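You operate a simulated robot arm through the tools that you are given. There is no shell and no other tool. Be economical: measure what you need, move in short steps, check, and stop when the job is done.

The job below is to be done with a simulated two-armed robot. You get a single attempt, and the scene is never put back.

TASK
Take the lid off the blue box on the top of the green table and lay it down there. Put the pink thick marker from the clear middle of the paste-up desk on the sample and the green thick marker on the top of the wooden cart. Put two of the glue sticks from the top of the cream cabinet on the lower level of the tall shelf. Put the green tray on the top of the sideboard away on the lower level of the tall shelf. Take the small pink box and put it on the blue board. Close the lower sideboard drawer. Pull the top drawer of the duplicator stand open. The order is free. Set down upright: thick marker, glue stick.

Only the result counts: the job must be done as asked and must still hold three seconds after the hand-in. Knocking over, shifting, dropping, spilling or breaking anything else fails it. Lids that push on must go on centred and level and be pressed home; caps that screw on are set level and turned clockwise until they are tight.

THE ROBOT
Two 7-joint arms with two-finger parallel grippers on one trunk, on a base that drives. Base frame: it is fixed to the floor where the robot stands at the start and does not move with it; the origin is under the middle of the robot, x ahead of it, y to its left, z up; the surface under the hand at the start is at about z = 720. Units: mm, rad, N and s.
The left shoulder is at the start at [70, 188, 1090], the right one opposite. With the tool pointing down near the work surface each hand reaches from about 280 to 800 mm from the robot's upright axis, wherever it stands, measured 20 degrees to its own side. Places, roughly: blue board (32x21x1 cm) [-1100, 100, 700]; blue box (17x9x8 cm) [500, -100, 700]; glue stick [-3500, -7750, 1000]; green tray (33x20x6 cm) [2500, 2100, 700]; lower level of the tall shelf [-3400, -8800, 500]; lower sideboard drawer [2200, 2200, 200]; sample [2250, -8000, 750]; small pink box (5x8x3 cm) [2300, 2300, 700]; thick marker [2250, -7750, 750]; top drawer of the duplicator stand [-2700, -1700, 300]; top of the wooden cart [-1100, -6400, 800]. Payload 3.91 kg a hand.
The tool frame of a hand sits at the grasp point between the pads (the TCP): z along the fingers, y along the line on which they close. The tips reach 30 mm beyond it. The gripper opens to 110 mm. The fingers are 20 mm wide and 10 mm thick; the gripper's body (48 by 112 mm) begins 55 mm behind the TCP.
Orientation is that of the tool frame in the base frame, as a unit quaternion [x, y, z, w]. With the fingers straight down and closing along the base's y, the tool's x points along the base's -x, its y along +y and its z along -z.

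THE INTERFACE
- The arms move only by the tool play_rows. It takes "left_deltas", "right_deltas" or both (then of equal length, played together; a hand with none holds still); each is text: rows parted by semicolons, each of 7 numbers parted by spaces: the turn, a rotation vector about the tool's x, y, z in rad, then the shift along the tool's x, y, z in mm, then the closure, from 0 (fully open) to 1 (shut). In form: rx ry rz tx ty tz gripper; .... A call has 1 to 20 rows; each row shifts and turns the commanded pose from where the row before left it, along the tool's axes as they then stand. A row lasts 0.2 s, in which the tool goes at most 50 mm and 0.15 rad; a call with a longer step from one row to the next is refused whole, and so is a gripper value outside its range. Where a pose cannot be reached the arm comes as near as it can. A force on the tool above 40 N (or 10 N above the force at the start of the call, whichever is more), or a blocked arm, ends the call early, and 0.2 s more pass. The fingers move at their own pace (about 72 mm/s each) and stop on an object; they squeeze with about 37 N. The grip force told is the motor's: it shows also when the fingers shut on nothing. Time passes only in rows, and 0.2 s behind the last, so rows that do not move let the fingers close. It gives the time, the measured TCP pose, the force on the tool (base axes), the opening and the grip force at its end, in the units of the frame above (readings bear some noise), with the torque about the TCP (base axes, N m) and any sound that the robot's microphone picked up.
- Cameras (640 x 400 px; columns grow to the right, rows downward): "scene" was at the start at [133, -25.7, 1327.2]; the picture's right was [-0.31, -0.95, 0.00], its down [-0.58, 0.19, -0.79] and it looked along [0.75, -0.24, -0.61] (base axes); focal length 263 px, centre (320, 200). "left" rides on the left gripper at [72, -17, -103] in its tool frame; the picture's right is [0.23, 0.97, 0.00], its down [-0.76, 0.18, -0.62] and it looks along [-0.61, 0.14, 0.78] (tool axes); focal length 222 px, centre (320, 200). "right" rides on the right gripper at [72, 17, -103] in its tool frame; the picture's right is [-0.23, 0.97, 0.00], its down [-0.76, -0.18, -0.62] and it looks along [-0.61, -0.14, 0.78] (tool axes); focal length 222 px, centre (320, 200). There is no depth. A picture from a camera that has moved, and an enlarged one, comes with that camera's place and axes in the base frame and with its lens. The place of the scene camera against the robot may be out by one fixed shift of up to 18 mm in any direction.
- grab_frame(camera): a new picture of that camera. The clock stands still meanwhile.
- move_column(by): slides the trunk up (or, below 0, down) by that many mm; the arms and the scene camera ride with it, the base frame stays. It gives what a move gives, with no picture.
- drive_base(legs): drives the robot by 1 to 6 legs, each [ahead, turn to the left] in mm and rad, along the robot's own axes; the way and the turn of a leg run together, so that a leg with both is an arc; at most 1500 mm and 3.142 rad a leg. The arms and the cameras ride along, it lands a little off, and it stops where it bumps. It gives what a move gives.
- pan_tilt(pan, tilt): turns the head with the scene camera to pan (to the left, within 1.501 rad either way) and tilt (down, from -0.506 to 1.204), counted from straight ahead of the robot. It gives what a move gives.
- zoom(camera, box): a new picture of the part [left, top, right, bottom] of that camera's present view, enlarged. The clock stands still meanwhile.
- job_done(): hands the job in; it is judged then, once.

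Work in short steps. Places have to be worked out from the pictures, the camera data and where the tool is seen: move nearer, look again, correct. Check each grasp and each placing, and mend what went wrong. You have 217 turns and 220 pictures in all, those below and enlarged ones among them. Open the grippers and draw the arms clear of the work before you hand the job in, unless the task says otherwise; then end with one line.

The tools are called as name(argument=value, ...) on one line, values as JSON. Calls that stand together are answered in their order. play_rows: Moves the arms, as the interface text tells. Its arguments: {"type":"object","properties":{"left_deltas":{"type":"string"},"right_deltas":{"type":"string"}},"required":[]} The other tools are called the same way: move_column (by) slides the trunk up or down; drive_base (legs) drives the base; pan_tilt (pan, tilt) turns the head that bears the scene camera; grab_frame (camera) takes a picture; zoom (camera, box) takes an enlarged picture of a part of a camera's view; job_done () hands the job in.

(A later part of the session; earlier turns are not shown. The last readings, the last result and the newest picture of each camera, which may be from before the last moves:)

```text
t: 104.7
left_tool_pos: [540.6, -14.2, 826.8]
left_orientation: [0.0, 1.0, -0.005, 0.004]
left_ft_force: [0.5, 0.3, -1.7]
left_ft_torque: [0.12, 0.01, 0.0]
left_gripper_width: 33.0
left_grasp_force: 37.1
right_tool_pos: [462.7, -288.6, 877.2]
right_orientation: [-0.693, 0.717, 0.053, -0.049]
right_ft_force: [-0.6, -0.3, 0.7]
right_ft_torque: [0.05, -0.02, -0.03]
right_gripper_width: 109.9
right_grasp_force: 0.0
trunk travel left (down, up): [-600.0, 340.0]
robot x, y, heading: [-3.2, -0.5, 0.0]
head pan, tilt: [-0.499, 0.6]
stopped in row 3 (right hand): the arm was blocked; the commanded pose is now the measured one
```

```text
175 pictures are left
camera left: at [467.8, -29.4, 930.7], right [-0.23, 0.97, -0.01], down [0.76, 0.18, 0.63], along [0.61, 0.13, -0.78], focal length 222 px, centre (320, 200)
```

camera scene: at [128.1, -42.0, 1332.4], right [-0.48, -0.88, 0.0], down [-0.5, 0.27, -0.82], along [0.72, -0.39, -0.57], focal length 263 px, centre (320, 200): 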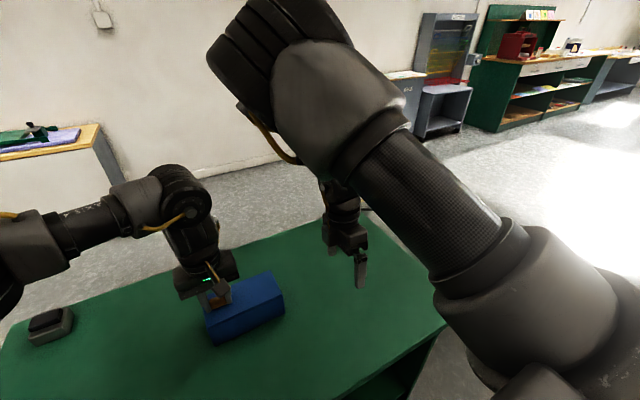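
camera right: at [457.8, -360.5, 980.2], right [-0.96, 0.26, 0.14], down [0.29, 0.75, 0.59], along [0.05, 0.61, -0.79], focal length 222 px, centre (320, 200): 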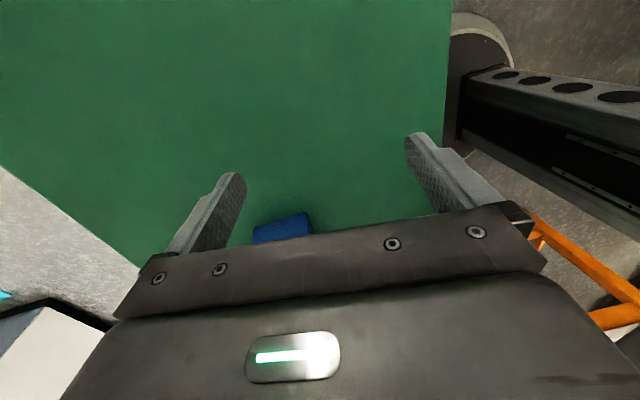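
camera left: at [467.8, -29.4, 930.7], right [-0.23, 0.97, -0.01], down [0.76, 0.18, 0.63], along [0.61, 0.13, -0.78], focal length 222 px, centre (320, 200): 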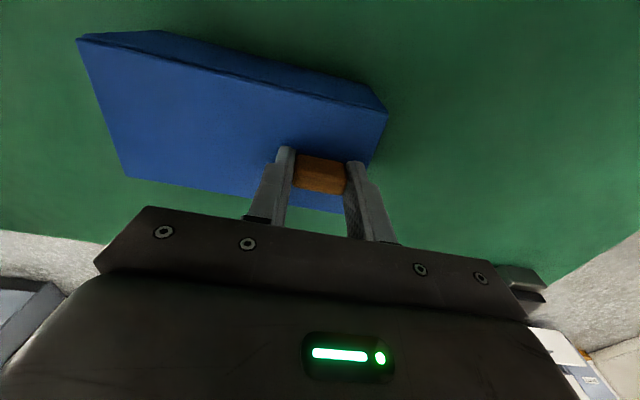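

The right arm is in an elbow-high posture, unlike the left's sideways elbow. I back out up and outward and undo the yaw, then swing it out to the right side to change the posture.

play_rows(right_deltas="0 0 0 22 8 -35 0;0 0 0 22 8 -35 0;0 0 0 22 8 -35 0;0 0 0 22 8 -35 0;0 0 0 22 8 -35 0;0 0 0 22 8 -35 0;0 0 0.139 0 0 0 0;0 0 0.139 0 0 0 0;0 0 0.139 0 0 0 0;0 0 0.139 0 0 0 0;0 0 0.139 0 0 0 0;0 0 0.139 0 0 0 0;0 0 0.139 0 0 0 0;0 0 0.139 0 0 0 0;0 0 0.139 0 0 0 0;0 0 0.139 0 0 0 0;0 0 0.139 0 0 0 0;0 0 0 0 0 0 0")

play_rows(right_deltas="0 0 0 28 -35 0 0;0 0 0 28 -35 0 0;0 0 0 28 -35 0 0;0 0 0 28 -35 0 0;0 0 0 28 -35 0 0;0 0 0 28 -35 0 0;0 0 0 28 -35 0 0;0 0 0 0 0 0 0")

pan_tilt(pan=-1.2, tilt=0.2)

grab_frame(camera="scene")

```text
t: 108.5
left_tool_pos: [541.1, -13.7, 827.5]
left_orientation: [0.0, 1.0, -0.005, 0.003]
left_ft_force: [-0.4, -1.1, -1.6]
left_ft_torque: [0.07, 0.01, -0.04]
left_gripper_width: 32.6
left_grasp_force: 36.9
right_tool_pos: [442.1, -417.2, 1090.1]
right_orientation: [-0.006, 0.997, 0.003, -0.071]
right_ft_force: [0.2, 0.1, 0.0]
right_ft_torque: [0.03, 0.05, 0.0]
right_gripper_width: 109.8
right_grasp_force: 0.1
trunk travel left (down, up): [-600.0, 340.0]
robot x, y, heading: [-4.0, -1.9, -0.004]
head pan, tilt: [-0.499, 0.6]
```

```text
t: 110.3
left_tool_pos: [541.6, -13.2, 826.1]
left_orientation: [0.0, 1.0, -0.005, 0.003]
left_ft_force: [0.4, 0.9, -1.6]
left_ft_torque: [0.1, -0.02, 0.02]
left_gripper_width: 32.7
left_grasp_force: 36.9
right_tool_pos: [250.4, -662.7, 1117.3]
right_orientation: [-0.005, 0.997, 0.002, -0.072]
right_ft_force: [0.1, 0.2, -0.3]
right_ft_torque: [-0.02, 0.01, 0.0]
right_gripper_width: 109.8
right_grasp_force: 0.1
trunk travel left (down, up): [-600.0, 340.0]
robot x, y, heading: [0.0, 2.3, -0.001]
head pan, tilt: [-0.499, 0.6]
```

```text
t: 111.4
left_tool_pos: [539.4, -13.8, 827.0]
left_orientation: [0.0, 1.0, -0.006, 0.003]
left_ft_force: [0.1, 0.3, -1.2]
left_ft_torque: [0.08, -0.04, 0.01]
left_gripper_width: 32.7
left_grasp_force: 37.6
right_tool_pos: [251.9, -663.6, 1117.4]
right_orientation: [-0.005, 0.997, 0.003, -0.071]
right_ft_force: [0.1, -0.9, -0.1]
right_ft_torque: [0.03, -0.01, 0.01]
right_gripper_width: 110.0
right_grasp_force: 0.0
trunk travel left (down, up): [-600.0, 340.0]
robot x, y, heading: [-2.0, 1.8, -0.001]
head pan, tilt: [-1.201, 0.201]
```

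```text
174 pictures are left
camera scene: at [84.7, -86.1, 1369.0], right [-0.93, -0.36, 0.0], down [-0.07, 0.19, -0.98], along [0.35, -0.91, -0.2], focal length 263 px, centre (320, 200)
```

scene: 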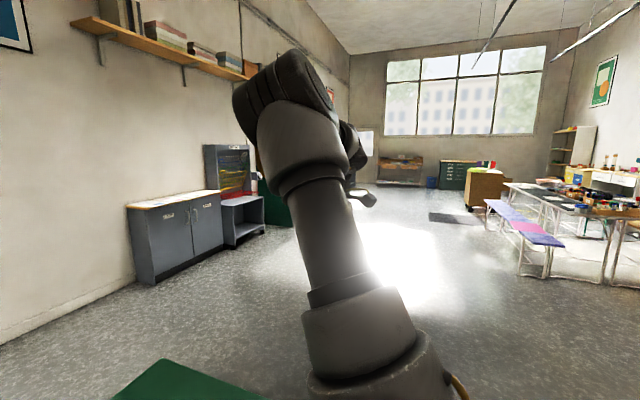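

No flags. The elbow is up with the forearm pointing outward; originally it pointed forward. I roll the forearm forward as a rigid turn about the upper arm.

play_rows(right_deltas="-0.035 -0.058 -0.099 -44 15 6.7 0;-0.035 -0.058 -0.099 -44 15 6.7 0;-0.035 -0.058 -0.099 -44 15 6.7 0;-0.035 -0.058 -0.099 -44 15 6.7 0;-0.035 -0.058 -0.099 -44 15 6.7 0;-0.035 -0.058 -0.099 -44 15 6.7 0;-0.035 -0.058 -0.099 -44 15 6.7 0;-0.035 -0.058 -0.099 -44 15 6.7 0;-0.035 -0.058 -0.099 -44 15 6.7 0;-0.035 -0.058 -0.099 -44 15 6.7 0;-0.035 -0.058 -0.099 -44 15 6.7 0;0 0 0 0 0 0 0")

pan_tilt(pan=-0.8, tilt=0.2)

grab_frame(camera="scene")

```text
t: 114.0
left_tool_pos: [539.5, -15.0, 827.7]
left_orientation: [0.0, 1.0, -0.004, 0.003]
left_ft_force: [-0.2, -0.9, -1.4]
left_ft_torque: [0.07, 0.01, -0.01]
left_gripper_width: 32.7
left_grasp_force: 36.5
right_tool_pos: [566.6, -314.0, 1156.1]
right_orientation: [-0.494, 0.807, 0.217, 0.241]
right_ft_force: [-0.4, -1.0, -0.4]
right_ft_torque: [0.03, -0.02, 0.01]
right_gripper_width: 109.9
right_grasp_force: 0.1
right hand out of reach, approached as far as the arm can: row 11
trunk travel left (down, up): [-600.0, 340.0]
robot x, y, heading: [-2.0, -2.1, -0.002]
head pan, tilt: [-1.201, 0.201]
```

```text
t: 114.8
left_tool_pos: [540.0, -12.7, 827.9]
left_orientation: [0.001, 1.0, -0.005, 0.003]
left_ft_force: [-0.3, -0.6, -1.6]
left_ft_torque: [0.05, 0.01, -0.02]
left_gripper_width: 32.8
left_grasp_force: 36.6
right_tool_pos: [565.8, -312.0, 1157.0]
right_orientation: [-0.494, 0.807, 0.216, 0.24]
right_ft_force: [-0.4, 0.3, -0.2]
right_ft_torque: [0.03, 0.0, -0.03]
right_gripper_width: 110.2
right_grasp_force: 0.2
trunk travel left (down, up): [-600.0, 340.0]
robot x, y, heading: [0.3, 0.4, 0.002]
head pan, tilt: [-0.799, 0.201]
```

```text
173 pictures are left
camera scene: at [115.6, -66.0, 1369.1], right [-0.72, -0.7, 0.0], down [-0.14, 0.14, -0.98], along [0.68, -0.7, -0.2], focal length 263 px, centre (320, 200)
```

scene: 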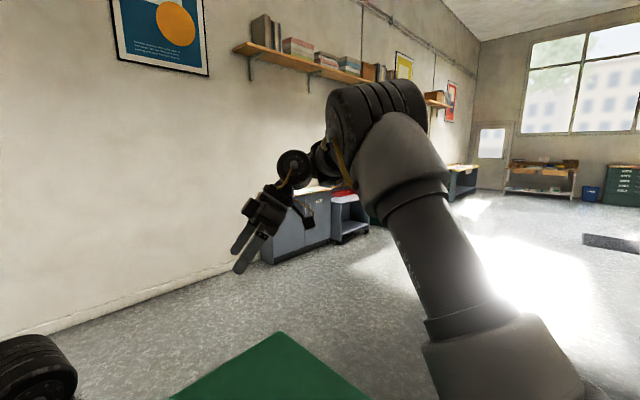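

Excellent: natural posture again, with the hand already tilted the way I want for holding the box's right end. I square the yaw and move to a pre-grasp pose beside the box.

play_rows(right_deltas="-0.087 0.016 -0.115 0 0 0 0;-0.087 0.016 -0.115 0 0 0 0;-0.087 0.016 -0.115 0 0 0 0;0.088 0 -0.067 0 0 0 0;0 0 0 0 0 0 0")

play_rows(right_deltas="0 0 0 13 3.5 35 0;0 0 0 13 3.5 35 0;0 0 0 13 3.5 35 0;0 0 0 13 3.5 35 0;0 0 0 13 3.5 35 0;0 0 0 13 3.5 35 0;0 0 0 0 0 0 0")

grab_frame(camera="right")

```text
t: 116.0
left_tool_pos: [540.3, -13.0, 826.7]
left_orientation: [0.0, 1.0, -0.004, 0.002]
left_ft_force: [0.7, -0.1, -1.4]
left_ft_torque: [0.06, 0.02, 0.01]
left_gripper_width: 33.2
left_grasp_force: 37.0
right_tool_pos: [496.0, -306.1, 1099.7]
right_orientation: [0.671, -0.668, -0.229, -0.225]
right_ft_force: [0.5, 0.5, 0.5]
right_ft_torque: [0.02, 0.04, 0.01]
right_gripper_width: 110.0
right_grasp_force: 0.1
right hand out of reach, approached as far as the arm can: row 1, 2, 3
trunk travel left (down, up): [-600.0, 340.0]
robot x, y, heading: [-0.1, 0.6, -0.004]
head pan, tilt: [-0.799, 0.201]
```

```text
t: 117.7
left_tool_pos: [540.3, -15.1, 827.4]
left_orientation: [0.0, 1.0, -0.006, 0.003]
left_ft_force: [-0.7, -0.8, -1.7]
left_ft_torque: [0.12, 0.0, -0.05]
left_gripper_width: 33.0
left_grasp_force: 37.1
right_tool_pos: [473.1, -241.8, 883.6]
right_orientation: [0.672, -0.667, -0.229, -0.226]
right_ft_force: [-0.1, 0.4, -0.3]
right_ft_torque: [-0.02, -0.03, 0.01]
right_gripper_width: 109.9
right_grasp_force: 0.1
trunk travel left (down, up): [-600.0, 340.0]
robot x, y, heading: [0.8, 0.7, -0.002]
head pan, tilt: [-0.799, 0.201]
```

```text
172 pictures are left
camera right: at [457.1, -362.1, 921.6], right [-0.97, 0.18, 0.14], down [0.18, 0.23, 0.96], along [0.14, 0.96, -0.25], focal length 222 px, centre (320, 200)
```

right: 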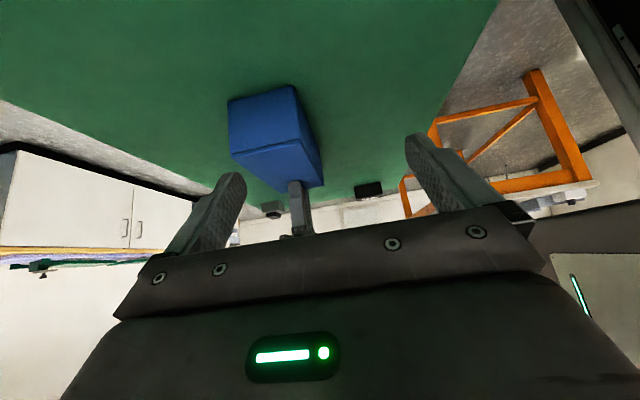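

The right hand is well-oriented. I shift it forward in x to line up with the box centre.

play_rows(right_deltas="0 0 0 0 -22 0 0;0 0 0 0 -22 0 0;0 0 0 0 -21 0 0;0 0 0 0 0 0 0")

grab_frame(camera="right")

```text
t: 118.7
left_tool_pos: [540.1, -14.2, 827.5]
left_orientation: [0.0, 1.0, -0.006, 0.003]
left_ft_force: [-1.0, -0.2, -2.2]
left_ft_torque: [0.08, -0.02, 0.02]
left_gripper_width: 32.8
left_grasp_force: 37.2
right_tool_pos: [538.8, -239.9, 886.6]
right_orientation: [0.671, -0.669, -0.227, -0.224]
right_ft_force: [-1.1, -0.2, -0.2]
right_ft_torque: [0.0, 0.01, -0.02]
right_gripper_width: 110.2
right_grasp_force: 0.1
trunk travel left (down, up): [-600.0, 340.0]
robot x, y, heading: [-1.9, 1.9, 0.001]
head pan, tilt: [-0.799, 0.201]
```

```text
171 pictures are left
camera right: at [522.4, -359.8, 924.1], right [-0.97, 0.18, 0.14], down [0.18, 0.23, 0.96], along [0.14, 0.96, -0.25], focal length 222 px, centre (320, 200)
```

right: 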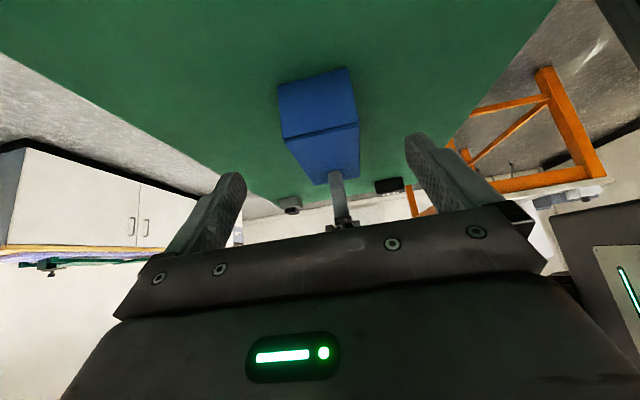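

The box end face is at y ≈ −143.5, x 497–587 (centre 542). I advance along the finger axis so the fingers straddle it, with a picture before the last bit.

play_rows(right_deltas="0 0 0 -2 -1 37 0;0 0 0 -2 -1 37 0;0 0 0 -1 -1 37 0;0 0 0 -1 0 20 0;0 0 0 0 0 0 0")

grab_frame(camera="right")

```text
t: 119.8
left_tool_pos: [539.5, -14.2, 827.0]
left_orientation: [0.0, 1.0, -0.006, 0.003]
left_ft_force: [0.7, -0.8, -2.1]
left_ft_torque: [0.05, -0.02, -0.01]
left_gripper_width: 32.9
left_grasp_force: 37.0
right_tool_pos: [540.3, -155.5, 785.8]
right_orientation: [0.671, -0.669, -0.228, -0.225]
right_ft_force: [-0.5, -0.1, 0.0]
right_ft_torque: [0.0, -0.02, 0.01]
right_gripper_width: 110.1
right_grasp_force: 0.0
trunk travel left (down, up): [-600.0, 340.0]
robot x, y, heading: [0.5, -0.3, -0.001]
head pan, tilt: [-0.799, 0.201]
```

```text
170 pictures are left
camera right: at [523.7, -276.5, 822.5], right [-0.97, 0.18, 0.14], down [0.18, 0.23, 0.96], along [0.14, 0.96, -0.25], focal length 222 px, centre (320, 200)
```

right: 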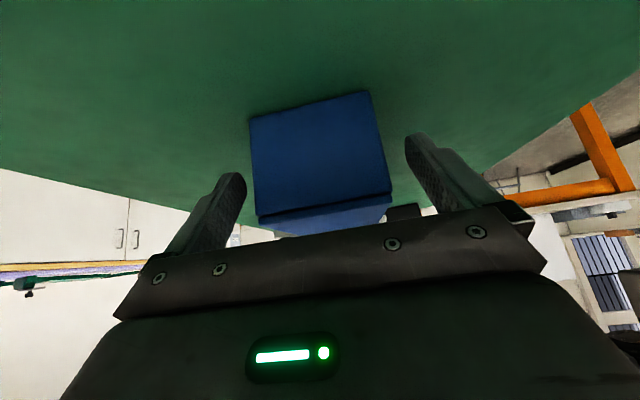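

Well centred between the fingers. I advance 32 mm and close gently on the box body.

play_rows(right_deltas="0 0 0 0 0 16 0;0 0 0 0 0 16 0;0 0 0 0 0 0 0.1;0 0 0 0 0 0 0.2;0 0 0 0 0 0 0.35;0 0 0 0 0 0 0.6;0 0 0 0 0 0 1;0 0 0 0 0 0 1")

grab_frame(camera="right")

```text
t: 121.7
left_tool_pos: [541.7, -12.8, 827.0]
left_orientation: [0.0, 1.0, -0.005, 0.002]
left_ft_force: [-3.8, 0.0, 0.4]
left_ft_torque: [0.03, 0.17, -0.35]
left_gripper_width: 33.0
left_grasp_force: 37.4
right_tool_pos: [539.1, -135.9, 758.4]
right_orientation: [0.671, -0.668, -0.228, -0.225]
right_ft_force: [2.7, -0.2, -1.3]
right_ft_torque: [-0.17, 0.03, -0.11]
right_gripper_width: 85.7
right_grasp_force: 36.7
trunk travel left (down, up): [-600.0, 340.0]
robot x, y, heading: [2.0, -1.5, 0.006]
head pan, tilt: [-0.799, 0.201]
heard: snap
```

```text
169 pictures are left
camera right: at [523.2, -257.1, 796.7], right [-0.97, 0.18, 0.14], down [0.18, 0.23, 0.96], along [0.14, 0.96, -0.25], focal length 222 px, centre (320, 200)
```

right: 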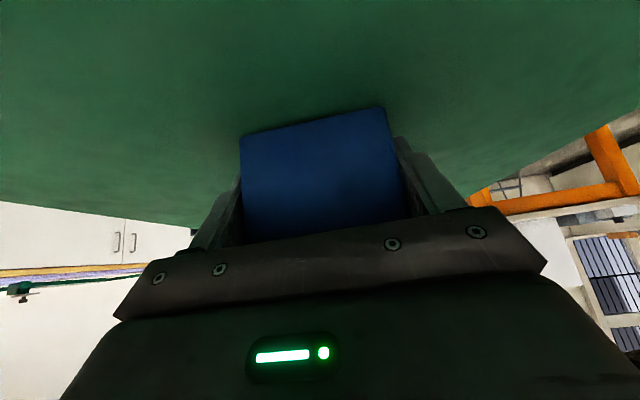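

The box body is held at 86 mm. Now the left hand pulls the lid up slowly in short steps.

play_rows(left_deltas="0 0 0 0 0 -2 1;0 0 0 0 0 -2 1;0 0 0 0 0 -2 1;0 0 0 0 0 -2 1;0 0 0 0 0 -2 1;0 0 0 0 0 -2 1", right_deltas="0 0 0 0 0 0 1;0 0 0 0 0 0 1;0 0 0 0 0 0 1;0 0 0 0 0 0 1;0 0 0 0 0 0 1;0 0 0 0 0 0 1")

grab_frame(camera="left")

```text
t: 123.0
left_tool_pos: [540.4, -14.6, 839.6]
left_orientation: [0.0, 1.0, -0.005, 0.002]
left_ft_force: [0.3, 0.0, -0.5]
left_ft_torque: [0.01, -0.02, 0.0]
left_gripper_width: 33.1
left_grasp_force: 37.2
right_tool_pos: [539.0, -137.2, 758.6]
right_orientation: [0.671, -0.669, -0.228, -0.226]
right_ft_force: [0.2, -0.1, 0.1]
right_ft_torque: [-0.05, 0.0, -0.01]
right_gripper_width: 85.8
right_grasp_force: 37.4
trunk travel left (down, up): [-600.0, 340.0]
robot x, y, heading: [-1.6, 0.9, -0.003]
head pan, tilt: [-0.799, 0.201]
```

```text
168 pictures are left
camera left: at [468.2, -28.8, 942.5], right [-0.23, 0.97, -0.01], down [0.76, 0.18, 0.63], along [0.61, 0.13, -0.78], focal length 222 px, centre (320, 200)
```

left: 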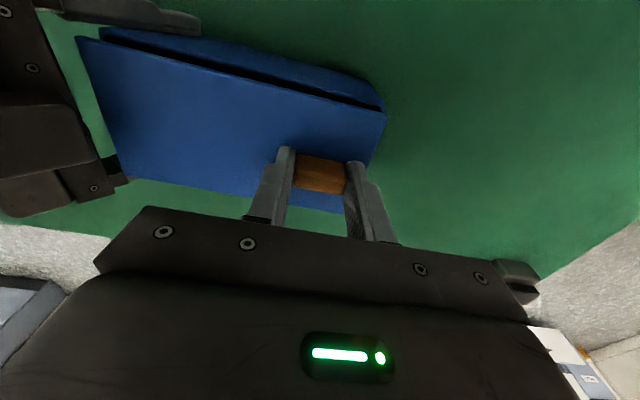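

A gap has opened between lid and box. I keep lifting, shifting slightly left, clear of the right gripper.

play_rows(left_deltas="0 0 0 0 0 -5 1;0 0 0 0 1 -5 1;0 0 0 0 5 -8 1;0 0 0 0 10 -15 1;0 0 0 0 10 -25 1;0 0 0 0 10 -25 1", right_deltas="0 0 0 0 0 0 1;0 0 0 0 0 0 1;0 0 0 0 0 0 1;0 0 0 0 0 0 1;0 0 0 0 0 0 1;0 0 0 0 0 0 1")

grab_frame(camera="left")

```text
t: 124.5
left_tool_pos: [538.6, 23.6, 920.9]
left_orientation: [-0.001, 1.0, -0.005, 0.003]
left_ft_force: [-0.9, -0.6, -0.6]
left_ft_torque: [0.05, 0.02, 0.02]
left_gripper_width: 32.8
left_grasp_force: 37.2
right_tool_pos: [539.6, -136.2, 759.8]
right_orientation: [0.67, -0.669, -0.228, -0.226]
right_ft_force: [-0.3, 0.3, -0.7]
right_ft_torque: [-0.08, 0.02, 0.01]
right_gripper_width: 85.4
right_grasp_force: 36.7
trunk travel left (down, up): [-600.0, 340.0]
robot x, y, heading: [-0.8, 1.0, 0.001]
head pan, tilt: [-0.799, 0.201]
```

```text
167 pictures are left
camera left: at [466.5, 8.5, 1024.6], right [-0.23, 0.97, -0.01], down [0.76, 0.18, 0.63], along [0.61, 0.13, -0.78], focal length 222 px, centre (320, 200)
```

left: 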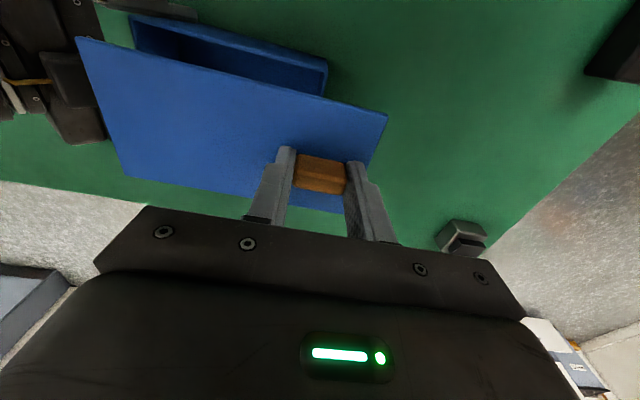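

The lid is off and the box stands open. I carry the lid left over the free table and release/retract the right hand at the same time.

play_rows(left_deltas="0 0 0 -1 35 0 1;0 0 0 -1 35 5 1;0 0 0 -1 35 20 1;0 0 0 -1 35 30 1;0 0 0 -1 36 30 1;0 0 0 0 0 30 1;0 0 0 0 0 30 1;0 0 0 0 0 0 1", right_deltas="0 0 0 0 0 0 0.6;0 0 0 0 0 0 0;0 0 0 0 0 0 0;0 0 0 0 0 -25 0;0 0 0 0 0 -35 0;0 0 0 0 0 -40 0;0 0 0 0 0 -40 0;0 0 0 0 0 -40 0")

play_rows(left_deltas="0 0 0 0 0 3 1;0 0 0 0 0 3 1;0 0 0 0 0 0 1")

pan_tilt(pan=0.1, tilt=0.75)

grab_frame(camera="scene")

```text
t: 126.2
left_tool_pos: [544.4, 198.0, 774.9]
left_orientation: [0.001, 1.0, -0.004, 0.003]
left_ft_force: [-0.3, -0.3, -0.8]
left_ft_torque: [0.01, -0.02, 0.02]
left_gripper_width: 32.5
left_grasp_force: 37.6
right_tool_pos: [538.2, -247.7, 903.2]
right_orientation: [0.671, -0.668, -0.23, -0.226]
right_ft_force: [-0.6, -0.6, 0.5]
right_ft_torque: [0.01, 0.0, -0.01]
right_gripper_width: 109.8
right_grasp_force: 0.2
trunk travel left (down, up): [-600.0, 340.0]
robot x, y, heading: [-2.7, -0.8, 0.001]
head pan, tilt: [-0.799, 0.201]
```

```text
t: 127.0
left_tool_pos: [545.4, 197.7, 768.3]
left_orientation: [-0.001, 1.0, -0.005, 0.004]
left_ft_force: [0.4, -0.2, -0.4]
left_ft_torque: [0.0, -0.04, 0.02]
left_gripper_width: 33.1
left_grasp_force: 36.9
right_tool_pos: [540.3, -246.3, 901.2]
right_orientation: [0.671, -0.669, -0.228, -0.226]
right_ft_force: [0.6, 0.9, 0.6]
right_ft_torque: [0.01, -0.06, -0.01]
right_gripper_width: 110.0
right_grasp_force: 0.1
trunk travel left (down, up): [-600.0, 340.0]
robot x, y, heading: [0.6, -0.2, -0.001]
head pan, tilt: [-0.799, 0.201]
```

```text
t: 128.2
left_tool_pos: [545.8, 197.8, 769.4]
left_orientation: [0.0, 1.0, -0.005, 0.002]
left_ft_force: [-0.8, 0.4, -0.1]
left_ft_torque: [0.03, -0.01, 0.0]
left_gripper_width: 32.9
left_grasp_force: 37.0
right_tool_pos: [539.5, -247.1, 902.0]
right_orientation: [0.671, -0.669, -0.228, -0.226]
right_ft_force: [-0.1, 0.1, -0.3]
right_ft_torque: [0.0, 0.04, -0.01]
right_gripper_width: 109.8
right_grasp_force: 0.1
trunk travel left (down, up): [-600.0, 340.0]
robot x, y, heading: [-3.4, 0.6, -0.003]
head pan, tilt: [0.099, 0.75]
```

```text
166 pictures are left
camera scene: at [133.3, 9.0, 1319.5], right [0.1, -1.0, 0.0], down [-0.68, -0.07, -0.73], along [0.73, 0.07, -0.68], focal length 263 px, centre (320, 200)
```

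scene: 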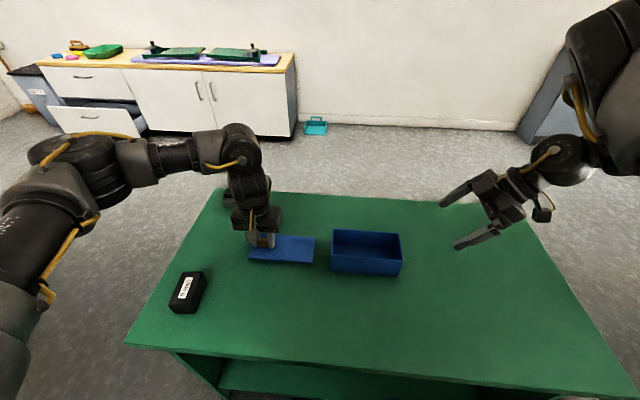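

The lid hovers near the table. I lower in 2 mm steps until touch.

play_rows(left_deltas="0 0 0 0 0 2 1;0 0 0 0 0 2 1;0 0 0 0 0 0 1")

play_rows(left_deltas="0 0 0 0 0 2 1;0 0 0 0 0 1 1;0 0 0 0 0 0 1")

play_rows(left_deltas="0 0 0 0 0 1.5 1;0 0 0 0 0 1 1;0 0 0 0 0 0 1")

```text
t: 129.1
left_tool_pos: [546.1, 197.7, 766.7]
left_orientation: [0.0, 1.0, -0.006, 0.004]
left_ft_force: [1.2, 0.7, 7.5]
left_ft_torque: [0.33, 0.08, -0.05]
left_gripper_width: 32.6
left_grasp_force: 36.7
right_tool_pos: [539.0, -244.8, 900.8]
right_orientation: [0.671, -0.668, -0.228, -0.225]
right_ft_force: [-0.5, 0.5, 0.1]
right_ft_torque: [0.0, 0.01, 0.01]
right_gripper_width: 110.0
right_grasp_force: 0.0
trunk travel left (down, up): [-600.0, 340.0]
robot x, y, heading: [2.3, -2.7, 0.002]
head pan, tilt: [0.099, 0.75]
```

```text
t: 130.1
left_tool_pos: [545.6, 197.9, 766.9]
left_orientation: [-0.001, 1.0, -0.005, 0.007]
left_ft_force: [-6.2, 1.0, 18.5]
left_ft_torque: [0.52, 0.63, 0.15]
left_gripper_width: 32.7
left_grasp_force: 37.2
right_tool_pos: [537.7, -247.0, 901.9]
right_orientation: [0.672, -0.668, -0.228, -0.226]
right_ft_force: [-0.9, -0.1, 0.1]
right_ft_torque: [-0.01, -0.02, 0.0]
right_gripper_width: 110.0
right_grasp_force: 0.2
trunk travel left (down, up): [-600.0, 340.0]
robot x, y, heading: [-0.5, 2.7, 0.002]
head pan, tilt: [0.099, 0.75]
stopped in row 3 (left hand): the force on the tool passed its limit at 41 N (the readings are from after the stop); the commanded pose is now the measured one
```

```text
t: 130.9
left_tool_pos: [546.5, 196.6, 765.9]
left_orientation: [-0.001, 1.0, -0.006, 0.008]
left_ft_force: [-8.5, -0.6, 22.9]
left_ft_torque: [0.6, 0.8, 0.18]
left_gripper_width: 32.6
left_grasp_force: 37.1
right_tool_pos: [537.0, -246.4, 902.2]
right_orientation: [0.671, -0.667, -0.229, -0.227]
right_ft_force: [-0.2, 0.1, 0.0]
right_ft_torque: [0.01, 0.01, 0.01]
right_gripper_width: 109.7
right_grasp_force: 0.1
trunk travel left (down, up): [-600.0, 340.0]
robot x, y, heading: [-1.2, 0.1, 0.001]
head pan, tilt: [0.099, 0.75]
stopped in row 3 (left hand): the force on the tool passed its limit at 41 N (the readings are from after the stop); the commanded pose is now the measured one
```

The lid lies on the table (contact at z ≈ 767). I ease up, open and lift away.

play_rows(left_deltas="0 0 0 0 0 -1.5 1;0 0 0 0 0 0 0.6;0 0 0 0 0 0 0.5;0 0 0 0 0 0 0.5;0 0 0 0 0 -25 0.5;0 0 0 0 0 -35 0.5;0 0 0 0 0 -40 0.3;0 0 0 0 0 -40 0;0 0 0 0 0 -40 0")

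grab_frame(camera="scene")

```text
t: 132.9
left_tool_pos: [543.4, 202.2, 946.1]
left_orientation: [-0.001, 1.0, -0.005, 0.006]
left_ft_force: [0.3, 0.6, 0.2]
left_ft_torque: [0.01, -0.02, 0.0]
left_gripper_width: 110.2
left_grasp_force: 0.1
right_tool_pos: [537.9, -246.6, 901.3]
right_orientation: [0.671, -0.668, -0.228, -0.225]
right_ft_force: [-0.9, -0.5, 0.2]
right_ft_torque: [0.01, 0.01, -0.03]
right_gripper_width: 109.9
right_grasp_force: 0.0
trunk travel left (down, up): [-600.0, 340.0]
robot x, y, heading: [1.3, -0.5, 0.002]
head pan, tilt: [0.099, 0.75]
```

```text
165 pictures are left
camera scene: at [132.0, 8.8, 1319.5], right [0.1, -1.0, 0.0], down [-0.68, -0.07, -0.73], along [0.73, 0.07, -0.68], focal length 263 px, centre (320, 200)
```

scene: 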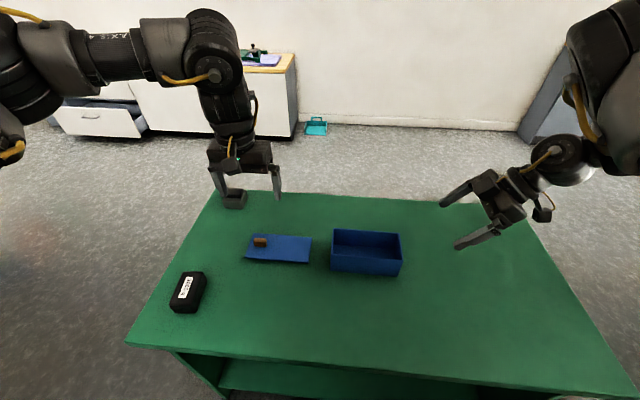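

The lid lies flat on the table, box open. Next the sideboard at the left rear; I look left to plan the drive.

pan_tilt(pan=0.75, tilt=0.35)

grab_frame(camera="scene")

pan_tilt(pan=1.5, tilt=0.35)

grab_frame(camera="scene")

```text
t: 134.0
left_tool_pos: [543.9, 200.4, 943.8]
left_orientation: [-0.001, 1.0, -0.005, 0.007]
left_ft_force: [-0.2, -0.4, 0.4]
left_ft_torque: [-0.02, 0.0, 0.01]
left_gripper_width: 110.0
left_grasp_force: 0.1
right_tool_pos: [540.3, -246.3, 901.1]
right_orientation: [0.671, -0.668, -0.228, -0.225]
right_ft_force: [-0.4, 0.3, -0.1]
right_ft_torque: [0.03, -0.02, -0.01]
right_gripper_width: 110.0
right_grasp_force: 0.2
trunk travel left (down, up): [-600.0, 340.0]
robot x, y, heading: [2.2, 1.4, 0.002]
head pan, tilt: [0.75, 0.351]
```

```text
164 pictures are left
camera scene: at [118.9, 64.4, 1355.1], right [0.68, -0.73, 0.0], down [-0.25, -0.23, -0.94], along [0.69, 0.64, -0.34], focal length 263 px, centre (320, 200)
```

scene: 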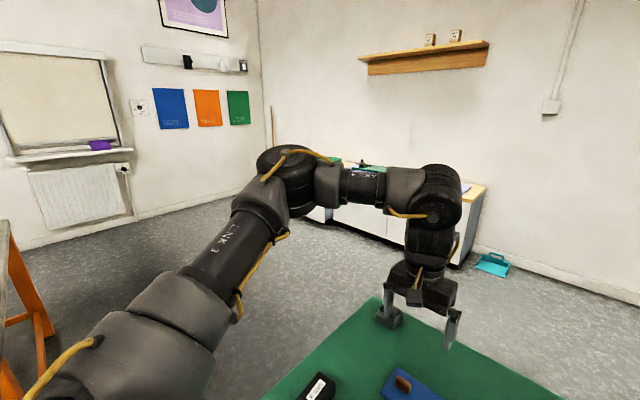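

```text
t: 135.1
left_tool_pos: [544.3, 202.1, 944.2]
left_orientation: [-0.001, 1.0, -0.005, 0.007]
left_ft_force: [-0.9, 0.2, 0.0]
left_ft_torque: [0.01, -0.04, -0.04]
left_gripper_width: 110.2
left_grasp_force: 0.2
right_tool_pos: [540.4, -246.5, 901.0]
right_orientation: [0.672, -0.668, -0.229, -0.225]
right_ft_force: [-0.3, -0.4, 0.9]
right_ft_torque: [0.02, 0.03, 0.03]
right_gripper_width: 110.0
right_grasp_force: 0.0
trunk travel left (down, up): [-600.0, 340.0]
robot x, y, heading: [-0.9, -0.6, 0.0]
head pan, tilt: [1.499, 0.351]
```

```text
163 pictures are left
camera scene: at [57.6, 93.9, 1355.1], right [1.0, -0.07, 0.0], down [-0.03, -0.34, -0.94], along [0.07, 0.94, -0.34], focal length 263 px, centre (320, 200)
```

scene: 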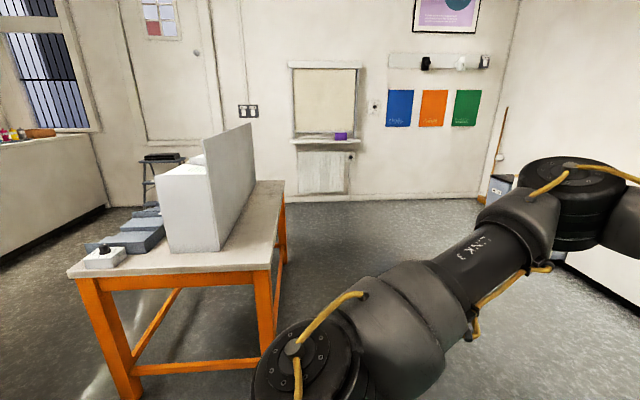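

To go around safely (the left gap is narrow), I'll drive round the green table's right side. First I bring the right hand back to its default vertical pose, higher up, and raise the left.

play_rows(right_deltas="0 0 0 5 12 -42 0;0 0 0 5 12 -42 0;0 0 0 5 12 -42 0;0 0 0 5 12 -42 0;0 0 0 5 12 -42 0;0 0.131 0 0 0 0 0;0 0.131 0 0 0 0 0;0 0.131 0 0 0 0 0;0 0.131 0 0 0 0 0;0 0.131 0 0 0 0 0;0 0 0 0 0 0 0", left_deltas="0 0 0 0 0 -20 0;0 0 0 0 0 -20 0;0 0 0 0 0 -20 0;0 0 0 0 0 -20 0;0 0 0 0 0 -20 0;0 0 0 0 0 0 0;0 0 0 0 0 0 0;0 0 0 0 0 0 0;0 0 0 0 0 0 0;0 0 0 0 0 0 0;0 0 0 0 0 0 0")

play_rows(right_deltas="0 0 0.14 0 0 0 0;0 0 0.14 0 0 0 0;0 0 0.14 0 0 0 0;0 0 0.14 0 0 0 0;0 0 0.14 0 0 0 0;0 0 0 0 0 0 0")

```text
t: 137.5
left_tool_pos: [543.1, 200.1, 1043.8]
left_orientation: [0.0, 1.0, -0.005, 0.007]
left_ft_force: [0.4, -0.3, -0.5]
left_ft_torque: [-0.04, -0.01, -0.01]
left_gripper_width: 109.9
left_grasp_force: 0.0
right_tool_pos: [481.4, -395.7, 1051.8]
right_orientation: [0.709, -0.705, -0.001, 0.002]
right_ft_force: [0.1, 0.2, 0.8]
right_ft_torque: [0.02, -0.03, 0.0]
right_gripper_width: 110.0
right_grasp_force: 0.1
trunk travel left (down, up): [-600.0, 340.0]
robot x, y, heading: [-1.8, 2.2, 0.0]
head pan, tilt: [1.499, 0.351]
```

```text
t: 138.9
left_tool_pos: [544.6, 200.9, 1043.8]
left_orientation: [0.0, 1.0, -0.006, 0.006]
left_ft_force: [-0.4, -0.1, -0.7]
left_ft_torque: [0.01, 0.0, 0.0]
left_gripper_width: 109.8
left_grasp_force: 0.0
right_tool_pos: [480.4, -394.5, 1053.9]
right_orientation: [-0.423, 0.906, -0.002, -0.002]
right_ft_force: [-0.1, 0.4, 0.3]
right_ft_torque: [-0.02, -0.01, 0.02]
right_gripper_width: 110.0
right_grasp_force: 0.1
trunk travel left (down, up): [-600.0, 340.0]
robot x, y, heading: [-1.3, -1.3, -0.001]
head pan, tilt: [1.499, 0.351]
```

Clean. I finish the yaw to default, then start driving: turn right, go along the front, around the table's right.

play_rows(right_deltas="0 0 0.14 0 0 0 0;0 0 0.14 0 0 0 0;0 0 0.14 0 0 0 0;0 0 0.14 0 0 0 0;0 0 0.14 0 0 0 0;0 0 0.14 0 0 0 0;0 0 0.03 0 0 0 0;0 0 0 0 0 0 0")

pan_tilt(pan=0, tilt=0.5)

drive_base(legs=[[-150, 0], [0, -1.571], [1100, 0], [0, 1.571]])

grab_frame(camera="scene")

```text
t: 140.7
left_tool_pos: [543.6, 202.4, 1043.6]
left_orientation: [-0.001, 1.0, -0.006, 0.008]
left_ft_force: [-0.2, -0.2, 1.4]
left_ft_torque: [0.02, -0.01, 0.0]
left_gripper_width: 109.8
left_grasp_force: 0.0
right_tool_pos: [481.2, -393.1, 1053.9]
right_orientation: [-0.003, 1.0, -0.001, -0.003]
right_ft_force: [-0.4, 0.5, -0.4]
right_ft_torque: [-0.02, 0.0, 0.03]
right_gripper_width: 110.0
right_grasp_force: 0.1
trunk travel left (down, up): [-600.0, 340.0]
robot x, y, heading: [0.1, -1.0, -0.002]
head pan, tilt: [1.499, 0.351]
```

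```text
t: 142.3
left_tool_pos: [543.5, 201.2, 1044.4]
left_orientation: [0.0, 1.0, -0.006, 0.007]
left_ft_force: [-0.5, -0.5, -0.1]
left_ft_torque: [-0.03, -0.03, -0.01]
left_gripper_width: 110.2
left_grasp_force: 0.1
right_tool_pos: [482.0, -394.8, 1052.8]
right_orientation: [-0.004, 1.0, -0.001, -0.002]
right_ft_force: [0.5, 0.3, 0.5]
right_ft_torque: [-0.02, 0.0, -0.02]
right_gripper_width: 109.6
right_grasp_force: 0.0
trunk travel left (down, up): [-600.0, 340.0]
robot x, y, heading: [-0.5, 0.2, -0.004]
head pan, tilt: [0.0, 0.499]
```

```text
t: 156.6
left_tool_pos: [388.2, -904.5, 1043.7]
left_orientation: [0.0, 1.0, -0.005, 0.005]
left_ft_force: [0.2, 0.0, -0.2]
left_ft_torque: [0.02, 0.02, 0.0]
left_gripper_width: 110.0
left_grasp_force: 0.1
right_tool_pos: [324.5, -1498.1, 1052.8]
right_orientation: [-0.003, 1.0, -0.001, -0.002]
right_ft_force: [0.4, -0.4, -0.7]
right_ft_torque: [0.02, -0.05, 0.0]
right_gripper_width: 109.7
right_grasp_force: 0.1
trunk travel left (down, up): [-600.0, 340.0]
robot x, y, heading: [-158.1, -1104.3, -0.007]
head pan, tilt: [0.0, 0.499]
```

```text
162 pictures are left
camera scene: at [-14.2, -1102.9, 1341.4], right [0.0, -1.0, 0.0], down [-0.48, 0.0, -0.88], along [0.88, 0.0, -0.48], focal length 263 px, centre (320, 200)
```

scene: 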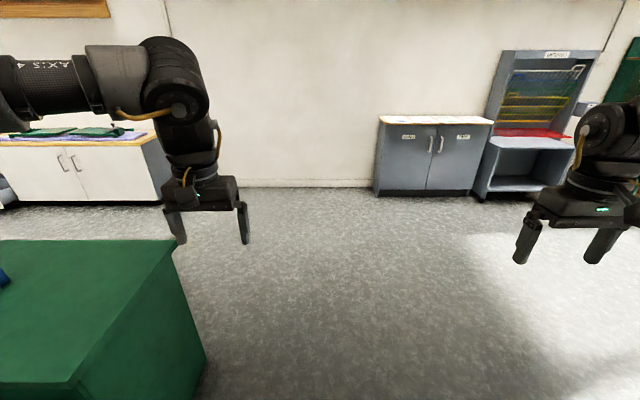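

Clear floor ahead. I drive past the table, then up along the back to the sideboard, and face it.

drive_base(legs=[[1500, 0.007], [0, 1.571], [1500, 0], [1500, 0], [200, 0], [0, -1.571]])

grab_frame(camera="scene")

```text
t: 186.8
left_tool_pos: [2025.0, 2245.7, 1044.4]
left_orientation: [0.033, 0.999, -0.005, 0.007]
left_ft_force: [-0.3, 0.4, 0.1]
left_ft_torque: [0.0, 0.02, -0.02]
left_gripper_width: 110.1
left_grasp_force: 0.0
right_tool_pos: [1921.9, 1657.7, 1052.9]
right_orientation: [0.031, 1.0, -0.001, -0.002]
right_ft_force: [0.2, -0.6, 0.3]
right_ft_torque: [-0.01, 0.0, -0.02]
right_gripper_width: 110.2
right_grasp_force: 0.2
trunk travel left (down, up): [-600.0, 340.0]
robot x, y, heading: [1468.5, 2084.8, -0.073]
head pan, tilt: [0.0, 0.499]
```

```text
161 pictures are left
camera scene: at [1610.0, 2074.7, 1341.4], right [-0.07, -1.0, 0.0], down [-0.48, 0.03, -0.88], along [0.88, -0.06, -0.48], focal length 263 px, centre (320, 200)
```

scene: 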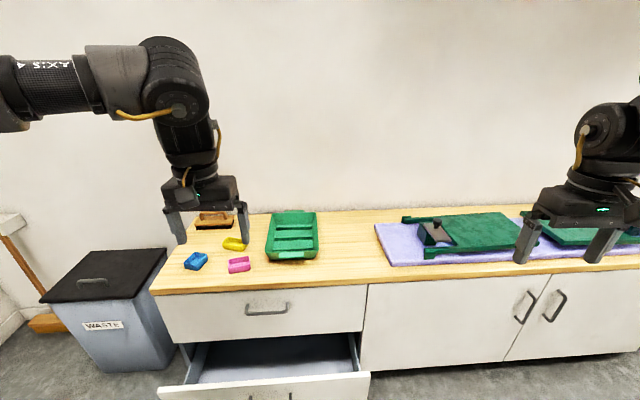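

I see the tray, the small pink box and the open lower drawer (its front out at x ≈ 2070, sideboard front ≈ 2198). I square the heading and pitch the left hand forward for pushing the drawer.

drive_base(legs=[[0, 0.073]])

play_rows(left_deltas="0 -0.14 0 0 0 0 0.5;0 -0.14 0 0 0 0 1;0 -0.14 0 0 0 0 1;0 -0.14 0 0 0 0 1;0 -0.14 0 0 0 0 1;0 -0.14 0 0 0 0 1;0 -0.14 0 0 0 0 1;0 -0.14 0 0 0 0 1;0 0 0 0 0 0 1")

move_column(by=-450)

grab_frame(camera="scene")

```text
t: 187.7
left_tool_pos: [2011.2, 2285.7, 1044.9]
left_orientation: [-0.002, 1.0, -0.005, 0.007]
left_ft_force: [0.2, 0.2, 1.6]
left_ft_torque: [0.01, -0.01, 0.04]
left_gripper_width: 110.1
left_grasp_force: 0.1
right_tool_pos: [1951.6, 1691.1, 1052.8]
right_orientation: [-0.005, 1.0, 0.0, -0.002]
right_ft_force: [-0.4, 0.0, 0.6]
right_ft_torque: [0.02, 0.01, -0.03]
right_gripper_width: 110.0
right_grasp_force: 0.1
trunk travel left (down, up): [-600.0, 340.0]
robot x, y, heading: [1467.9, 2081.1, 0.001]
head pan, tilt: [0.0, 0.499]
```

```text
t: 189.7
left_tool_pos: [2076.8, 2327.9, 1056.7]
left_orientation: [-0.004, 0.843, -0.004, 0.537]
left_ft_force: [0.9, 0.2, -0.7]
left_ft_torque: [-0.03, 0.02, 0.01]
left_gripper_width: 0.0
left_grasp_force: 36.7
left hand out of reach, approached as far as the arm can: row 4, 5, 6, 7, 8
right_tool_pos: [1951.6, 1690.4, 1052.7]
right_orientation: [-0.006, 1.0, -0.001, -0.002]
right_ft_force: [-0.2, 0.3, -0.3]
right_ft_torque: [0.04, 0.01, -0.01]
right_gripper_width: 110.0
right_grasp_force: 0.0
trunk travel left (down, up): [-600.0, 340.0]
robot x, y, heading: [1470.4, 2088.7, 0.005]
head pan, tilt: [0.0, 0.499]
```

```text
refused: -450 is not a number from -400 to 400
```

```text
160 pictures are left
camera scene: at [1610.0, 2084.6, 1341.5], right [0.0, -1.0, 0.0], down [-0.48, 0.0, -0.88], along [0.88, 0.0, -0.48], focal length 263 px, centre (320, 200)
```

scene: 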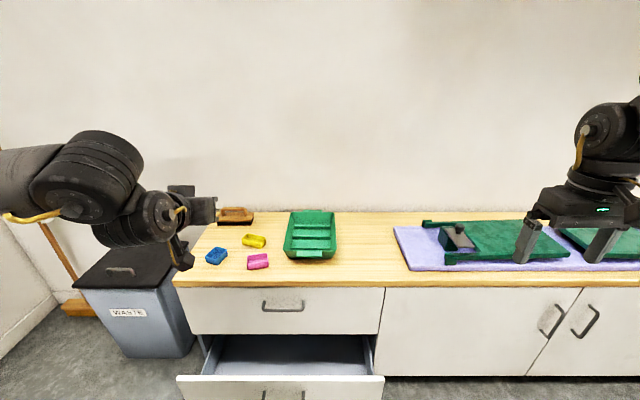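

The pitched left hand sits at x 2077, above the drawer, so I back the base 160 mm first, then lower the trunk by 600.

drive_base(legs=[[-160, 0]])

move_column(by=-350)

move_column(by=-240)

play_rows(left_deltas="0 0 0 0 -20 10 1;0 0 0 0 -30 10 1;0 0 0 15 -30 10 1;0 0 0 25 -25 5 1;0 0 0 25 -15 5 1;0 0 0 25 0 5 1;0 0 0 15 0 0 1;0 0 0 0 0 0 1")

grab_frame(camera="scene")

```text
t: 191.1
left_tool_pos: [1919.2, 2327.4, 1056.6]
left_orientation: [-0.004, 0.844, -0.004, 0.536]
left_ft_force: [0.4, 0.4, 0.2]
left_ft_torque: [-0.02, 0.01, 0.01]
left_gripper_width: 0.0
left_grasp_force: 36.9
right_tool_pos: [1794.2, 1692.3, 1053.0]
right_orientation: [-0.006, 1.0, 0.0, -0.001]
right_ft_force: [0.4, 0.3, 0.5]
right_ft_torque: [0.05, 0.01, 0.0]
right_gripper_width: 110.1
right_grasp_force: 0.0
trunk travel left (down, up): [-600.0, 340.0]
robot x, y, heading: [1309.3, 2083.7, 0.012]
head pan, tilt: [0.0, 0.499]
```

```text
t: 194.5
left_tool_pos: [1918.5, 2328.7, 706.9]
left_orientation: [-0.003, 0.844, -0.005, 0.537]
left_ft_force: [0.0, 0.2, 0.3]
left_ft_torque: [0.0, -0.03, -0.01]
left_gripper_width: 0.0
left_grasp_force: 37.3
right_tool_pos: [1794.8, 1692.9, 702.8]
right_orientation: [-0.006, 1.0, 0.0, -0.002]
right_ft_force: [-1.0, 0.6, -0.7]
right_ft_torque: [0.05, -0.03, 0.02]
right_gripper_width: 110.1
right_grasp_force: 0.0
trunk travel left (down, up): [-250.0, 690.0]
robot x, y, heading: [1311.5, 2081.9, 0.011]
head pan, tilt: [0.0, 0.499]
```

```text
t: 197.0
left_tool_pos: [1919.7, 2329.6, 466.4]
left_orientation: [-0.004, 0.844, -0.005, 0.537]
left_ft_force: [-0.4, 0.7, -0.2]
left_ft_torque: [-0.02, -0.03, 0.01]
left_gripper_width: 0.2
left_grasp_force: 36.9
right_tool_pos: [1793.1, 1691.4, 462.8]
right_orientation: [-0.006, 1.0, -0.001, -0.002]
right_ft_force: [-0.1, 0.4, 0.9]
right_ft_torque: [-0.01, 0.01, -0.02]
right_gripper_width: 110.0
right_grasp_force: 0.1
trunk travel left (down, up): [-10.0, 930.0]
robot x, y, heading: [1309.2, 2082.0, 0.009]
head pan, tilt: [0.0, 0.499]
```

```text
t: 198.8
left_tool_pos: [1957.4, 2223.3, 350.3]
left_orientation: [-0.003, 0.844, -0.005, 0.537]
left_ft_force: [0.4, 0.2, -0.5]
left_ft_torque: [0.0, 0.0, -0.01]
left_gripper_width: 0.1
left_grasp_force: 36.5
left hand out of reach, approached as far as the arm can: row 2, 3, 4, 5, 7
right_tool_pos: [1793.9, 1691.5, 462.5]
right_orientation: [-0.006, 1.0, -0.002, -0.002]
right_ft_force: [-0.7, 0.6, 0.2]
right_ft_torque: [0.0, -0.03, 0.0]
right_gripper_width: 109.8
right_grasp_force: 0.1
trunk travel left (down, up): [-10.0, 930.0]
robot x, y, heading: [1310.7, 2086.0, 0.006]
head pan, tilt: [0.0, 0.499]
```

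```text
159 pictures are left
camera scene: at [1452.3, 2084.5, 751.4], right [0.01, -1.0, 0.0], down [-0.48, 0.0, -0.88], along [0.88, 0.01, -0.48], focal length 263 px, centre (320, 200)
```

scene: 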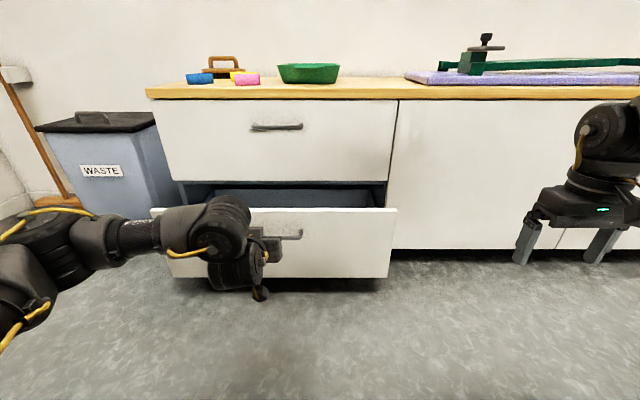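

The hand is in front of the drawer at handle height; I go 100 mm lower to push on the plain front.

play_rows(left_deltas="0 0 0 30 -4 14 1;0 0 0 30 -4 14 1;0 0 0 30 -4 14 1;0 0 0 20 -4 9 1;0 0 0 0 0 0 1")

grab_frame(camera="scene")

```text
t: 200.0
left_tool_pos: [1954.8, 2204.1, 229.2]
left_orientation: [-0.004, 0.844, -0.004, 0.536]
left_ft_force: [-0.9, 0.4, -0.5]
left_ft_torque: [0.0, -0.02, 0.02]
left_gripper_width: 0.1
left_grasp_force: 36.2
right_tool_pos: [1794.2, 1691.7, 462.7]
right_orientation: [-0.006, 1.0, -0.002, -0.001]
right_ft_force: [0.9, 0.5, 0.1]
right_ft_torque: [0.0, -0.02, -0.01]
right_gripper_width: 109.9
right_grasp_force: 0.1
trunk travel left (down, up): [-10.0, 930.0]
robot x, y, heading: [1311.7, 2079.8, 0.006]
head pan, tilt: [0.0, 0.499]
```

```text
158 pictures are left
camera scene: at [1452.3, 2084.5, 751.4], right [0.01, -1.0, 0.0], down [-0.48, 0.0, -0.88], along [0.88, 0.01, -0.48], focal length 263 px, centre (320, 200)
```

scene: 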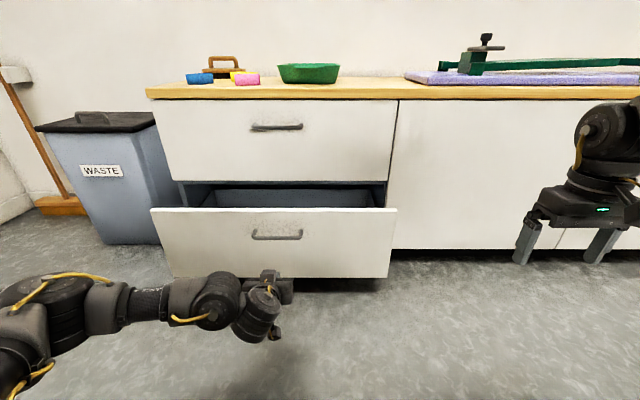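

Tip at x ≈ 1982, drawer front ≈ 2060. I push by driving forward 195 mm, then check.

drive_base(legs=[[195, -0.006]])

grab_frame(camera="scene")

```text
t: 201.6
left_tool_pos: [2151.9, 2201.3, 229.4]
left_orientation: [-0.001, 0.844, -0.007, 0.537]
left_ft_force: [-0.3, -0.5, -0.1]
left_ft_torque: [-0.03, 0.0, -0.01]
left_gripper_width: 0.0
left_grasp_force: 37.2
right_tool_pos: [1987.6, 1690.0, 462.7]
right_orientation: [-0.003, 1.0, -0.001, -0.002]
right_ft_force: [-1.0, 0.0, -0.3]
right_ft_torque: [0.0, 0.0, 0.03]
right_gripper_width: 109.8
right_grasp_force: 0.1
trunk travel left (down, up): [-10.0, 930.0]
robot x, y, heading: [1512.6, 2086.2, 0.001]
head pan, tilt: [0.0, 0.499]
```

```text
157 pictures are left
camera scene: at [1648.7, 2084.2, 751.4], right [0.0, -1.0, 0.0], down [-0.48, 0.0, -0.88], along [0.88, 0.0, -0.48], focal length 263 px, centre (320, 200)
```

scene: 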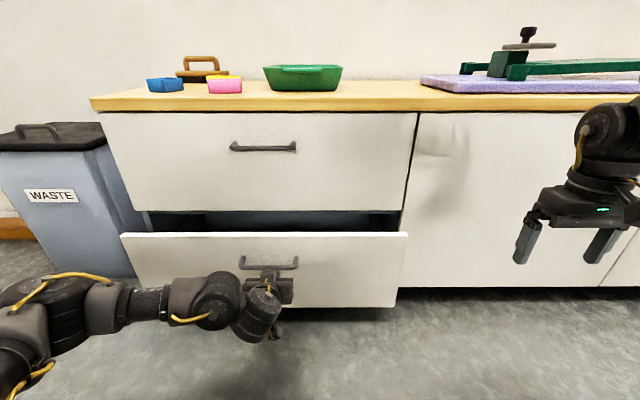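

The drawer is being pushed (front now ≈ 2190; cabinet front ≈ 2265). I push on another 75 mm.

drive_base(legs=[[75, 0]])

grab_frame(camera="scene")

```text
t: 202.7
left_tool_pos: [2228.5, 2201.2, 229.6]
left_orientation: [-0.001, 0.844, -0.007, 0.537]
left_ft_force: [-0.5, 0.0, -0.1]
left_ft_torque: [-0.02, -0.01, 0.01]
left_gripper_width: 0.0
left_grasp_force: 36.9
right_tool_pos: [2062.0, 1688.7, 461.4]
right_orientation: [-0.003, 1.0, -0.001, -0.002]
right_ft_force: [-0.8, -0.2, -1.2]
right_ft_torque: [-0.02, -0.03, -0.05]
right_gripper_width: 110.1
right_grasp_force: 0.0
trunk travel left (down, up): [-10.0, 930.0]
robot x, y, heading: [1586.4, 2083.4, -0.005]
head pan, tilt: [0.0, 0.499]
```

```text
156 pictures are left
camera scene: at [1724.6, 2084.1, 751.4], right [0.0, -1.0, 0.0], down [-0.48, 0.0, -0.88], along [0.88, 0.0, -0.48], focal length 263 px, centre (320, 200)
```

scene: 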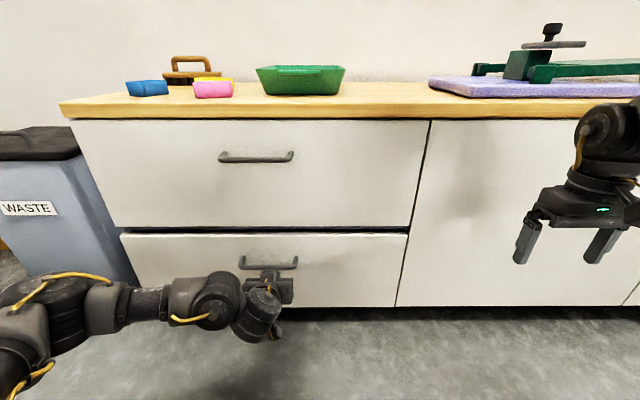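

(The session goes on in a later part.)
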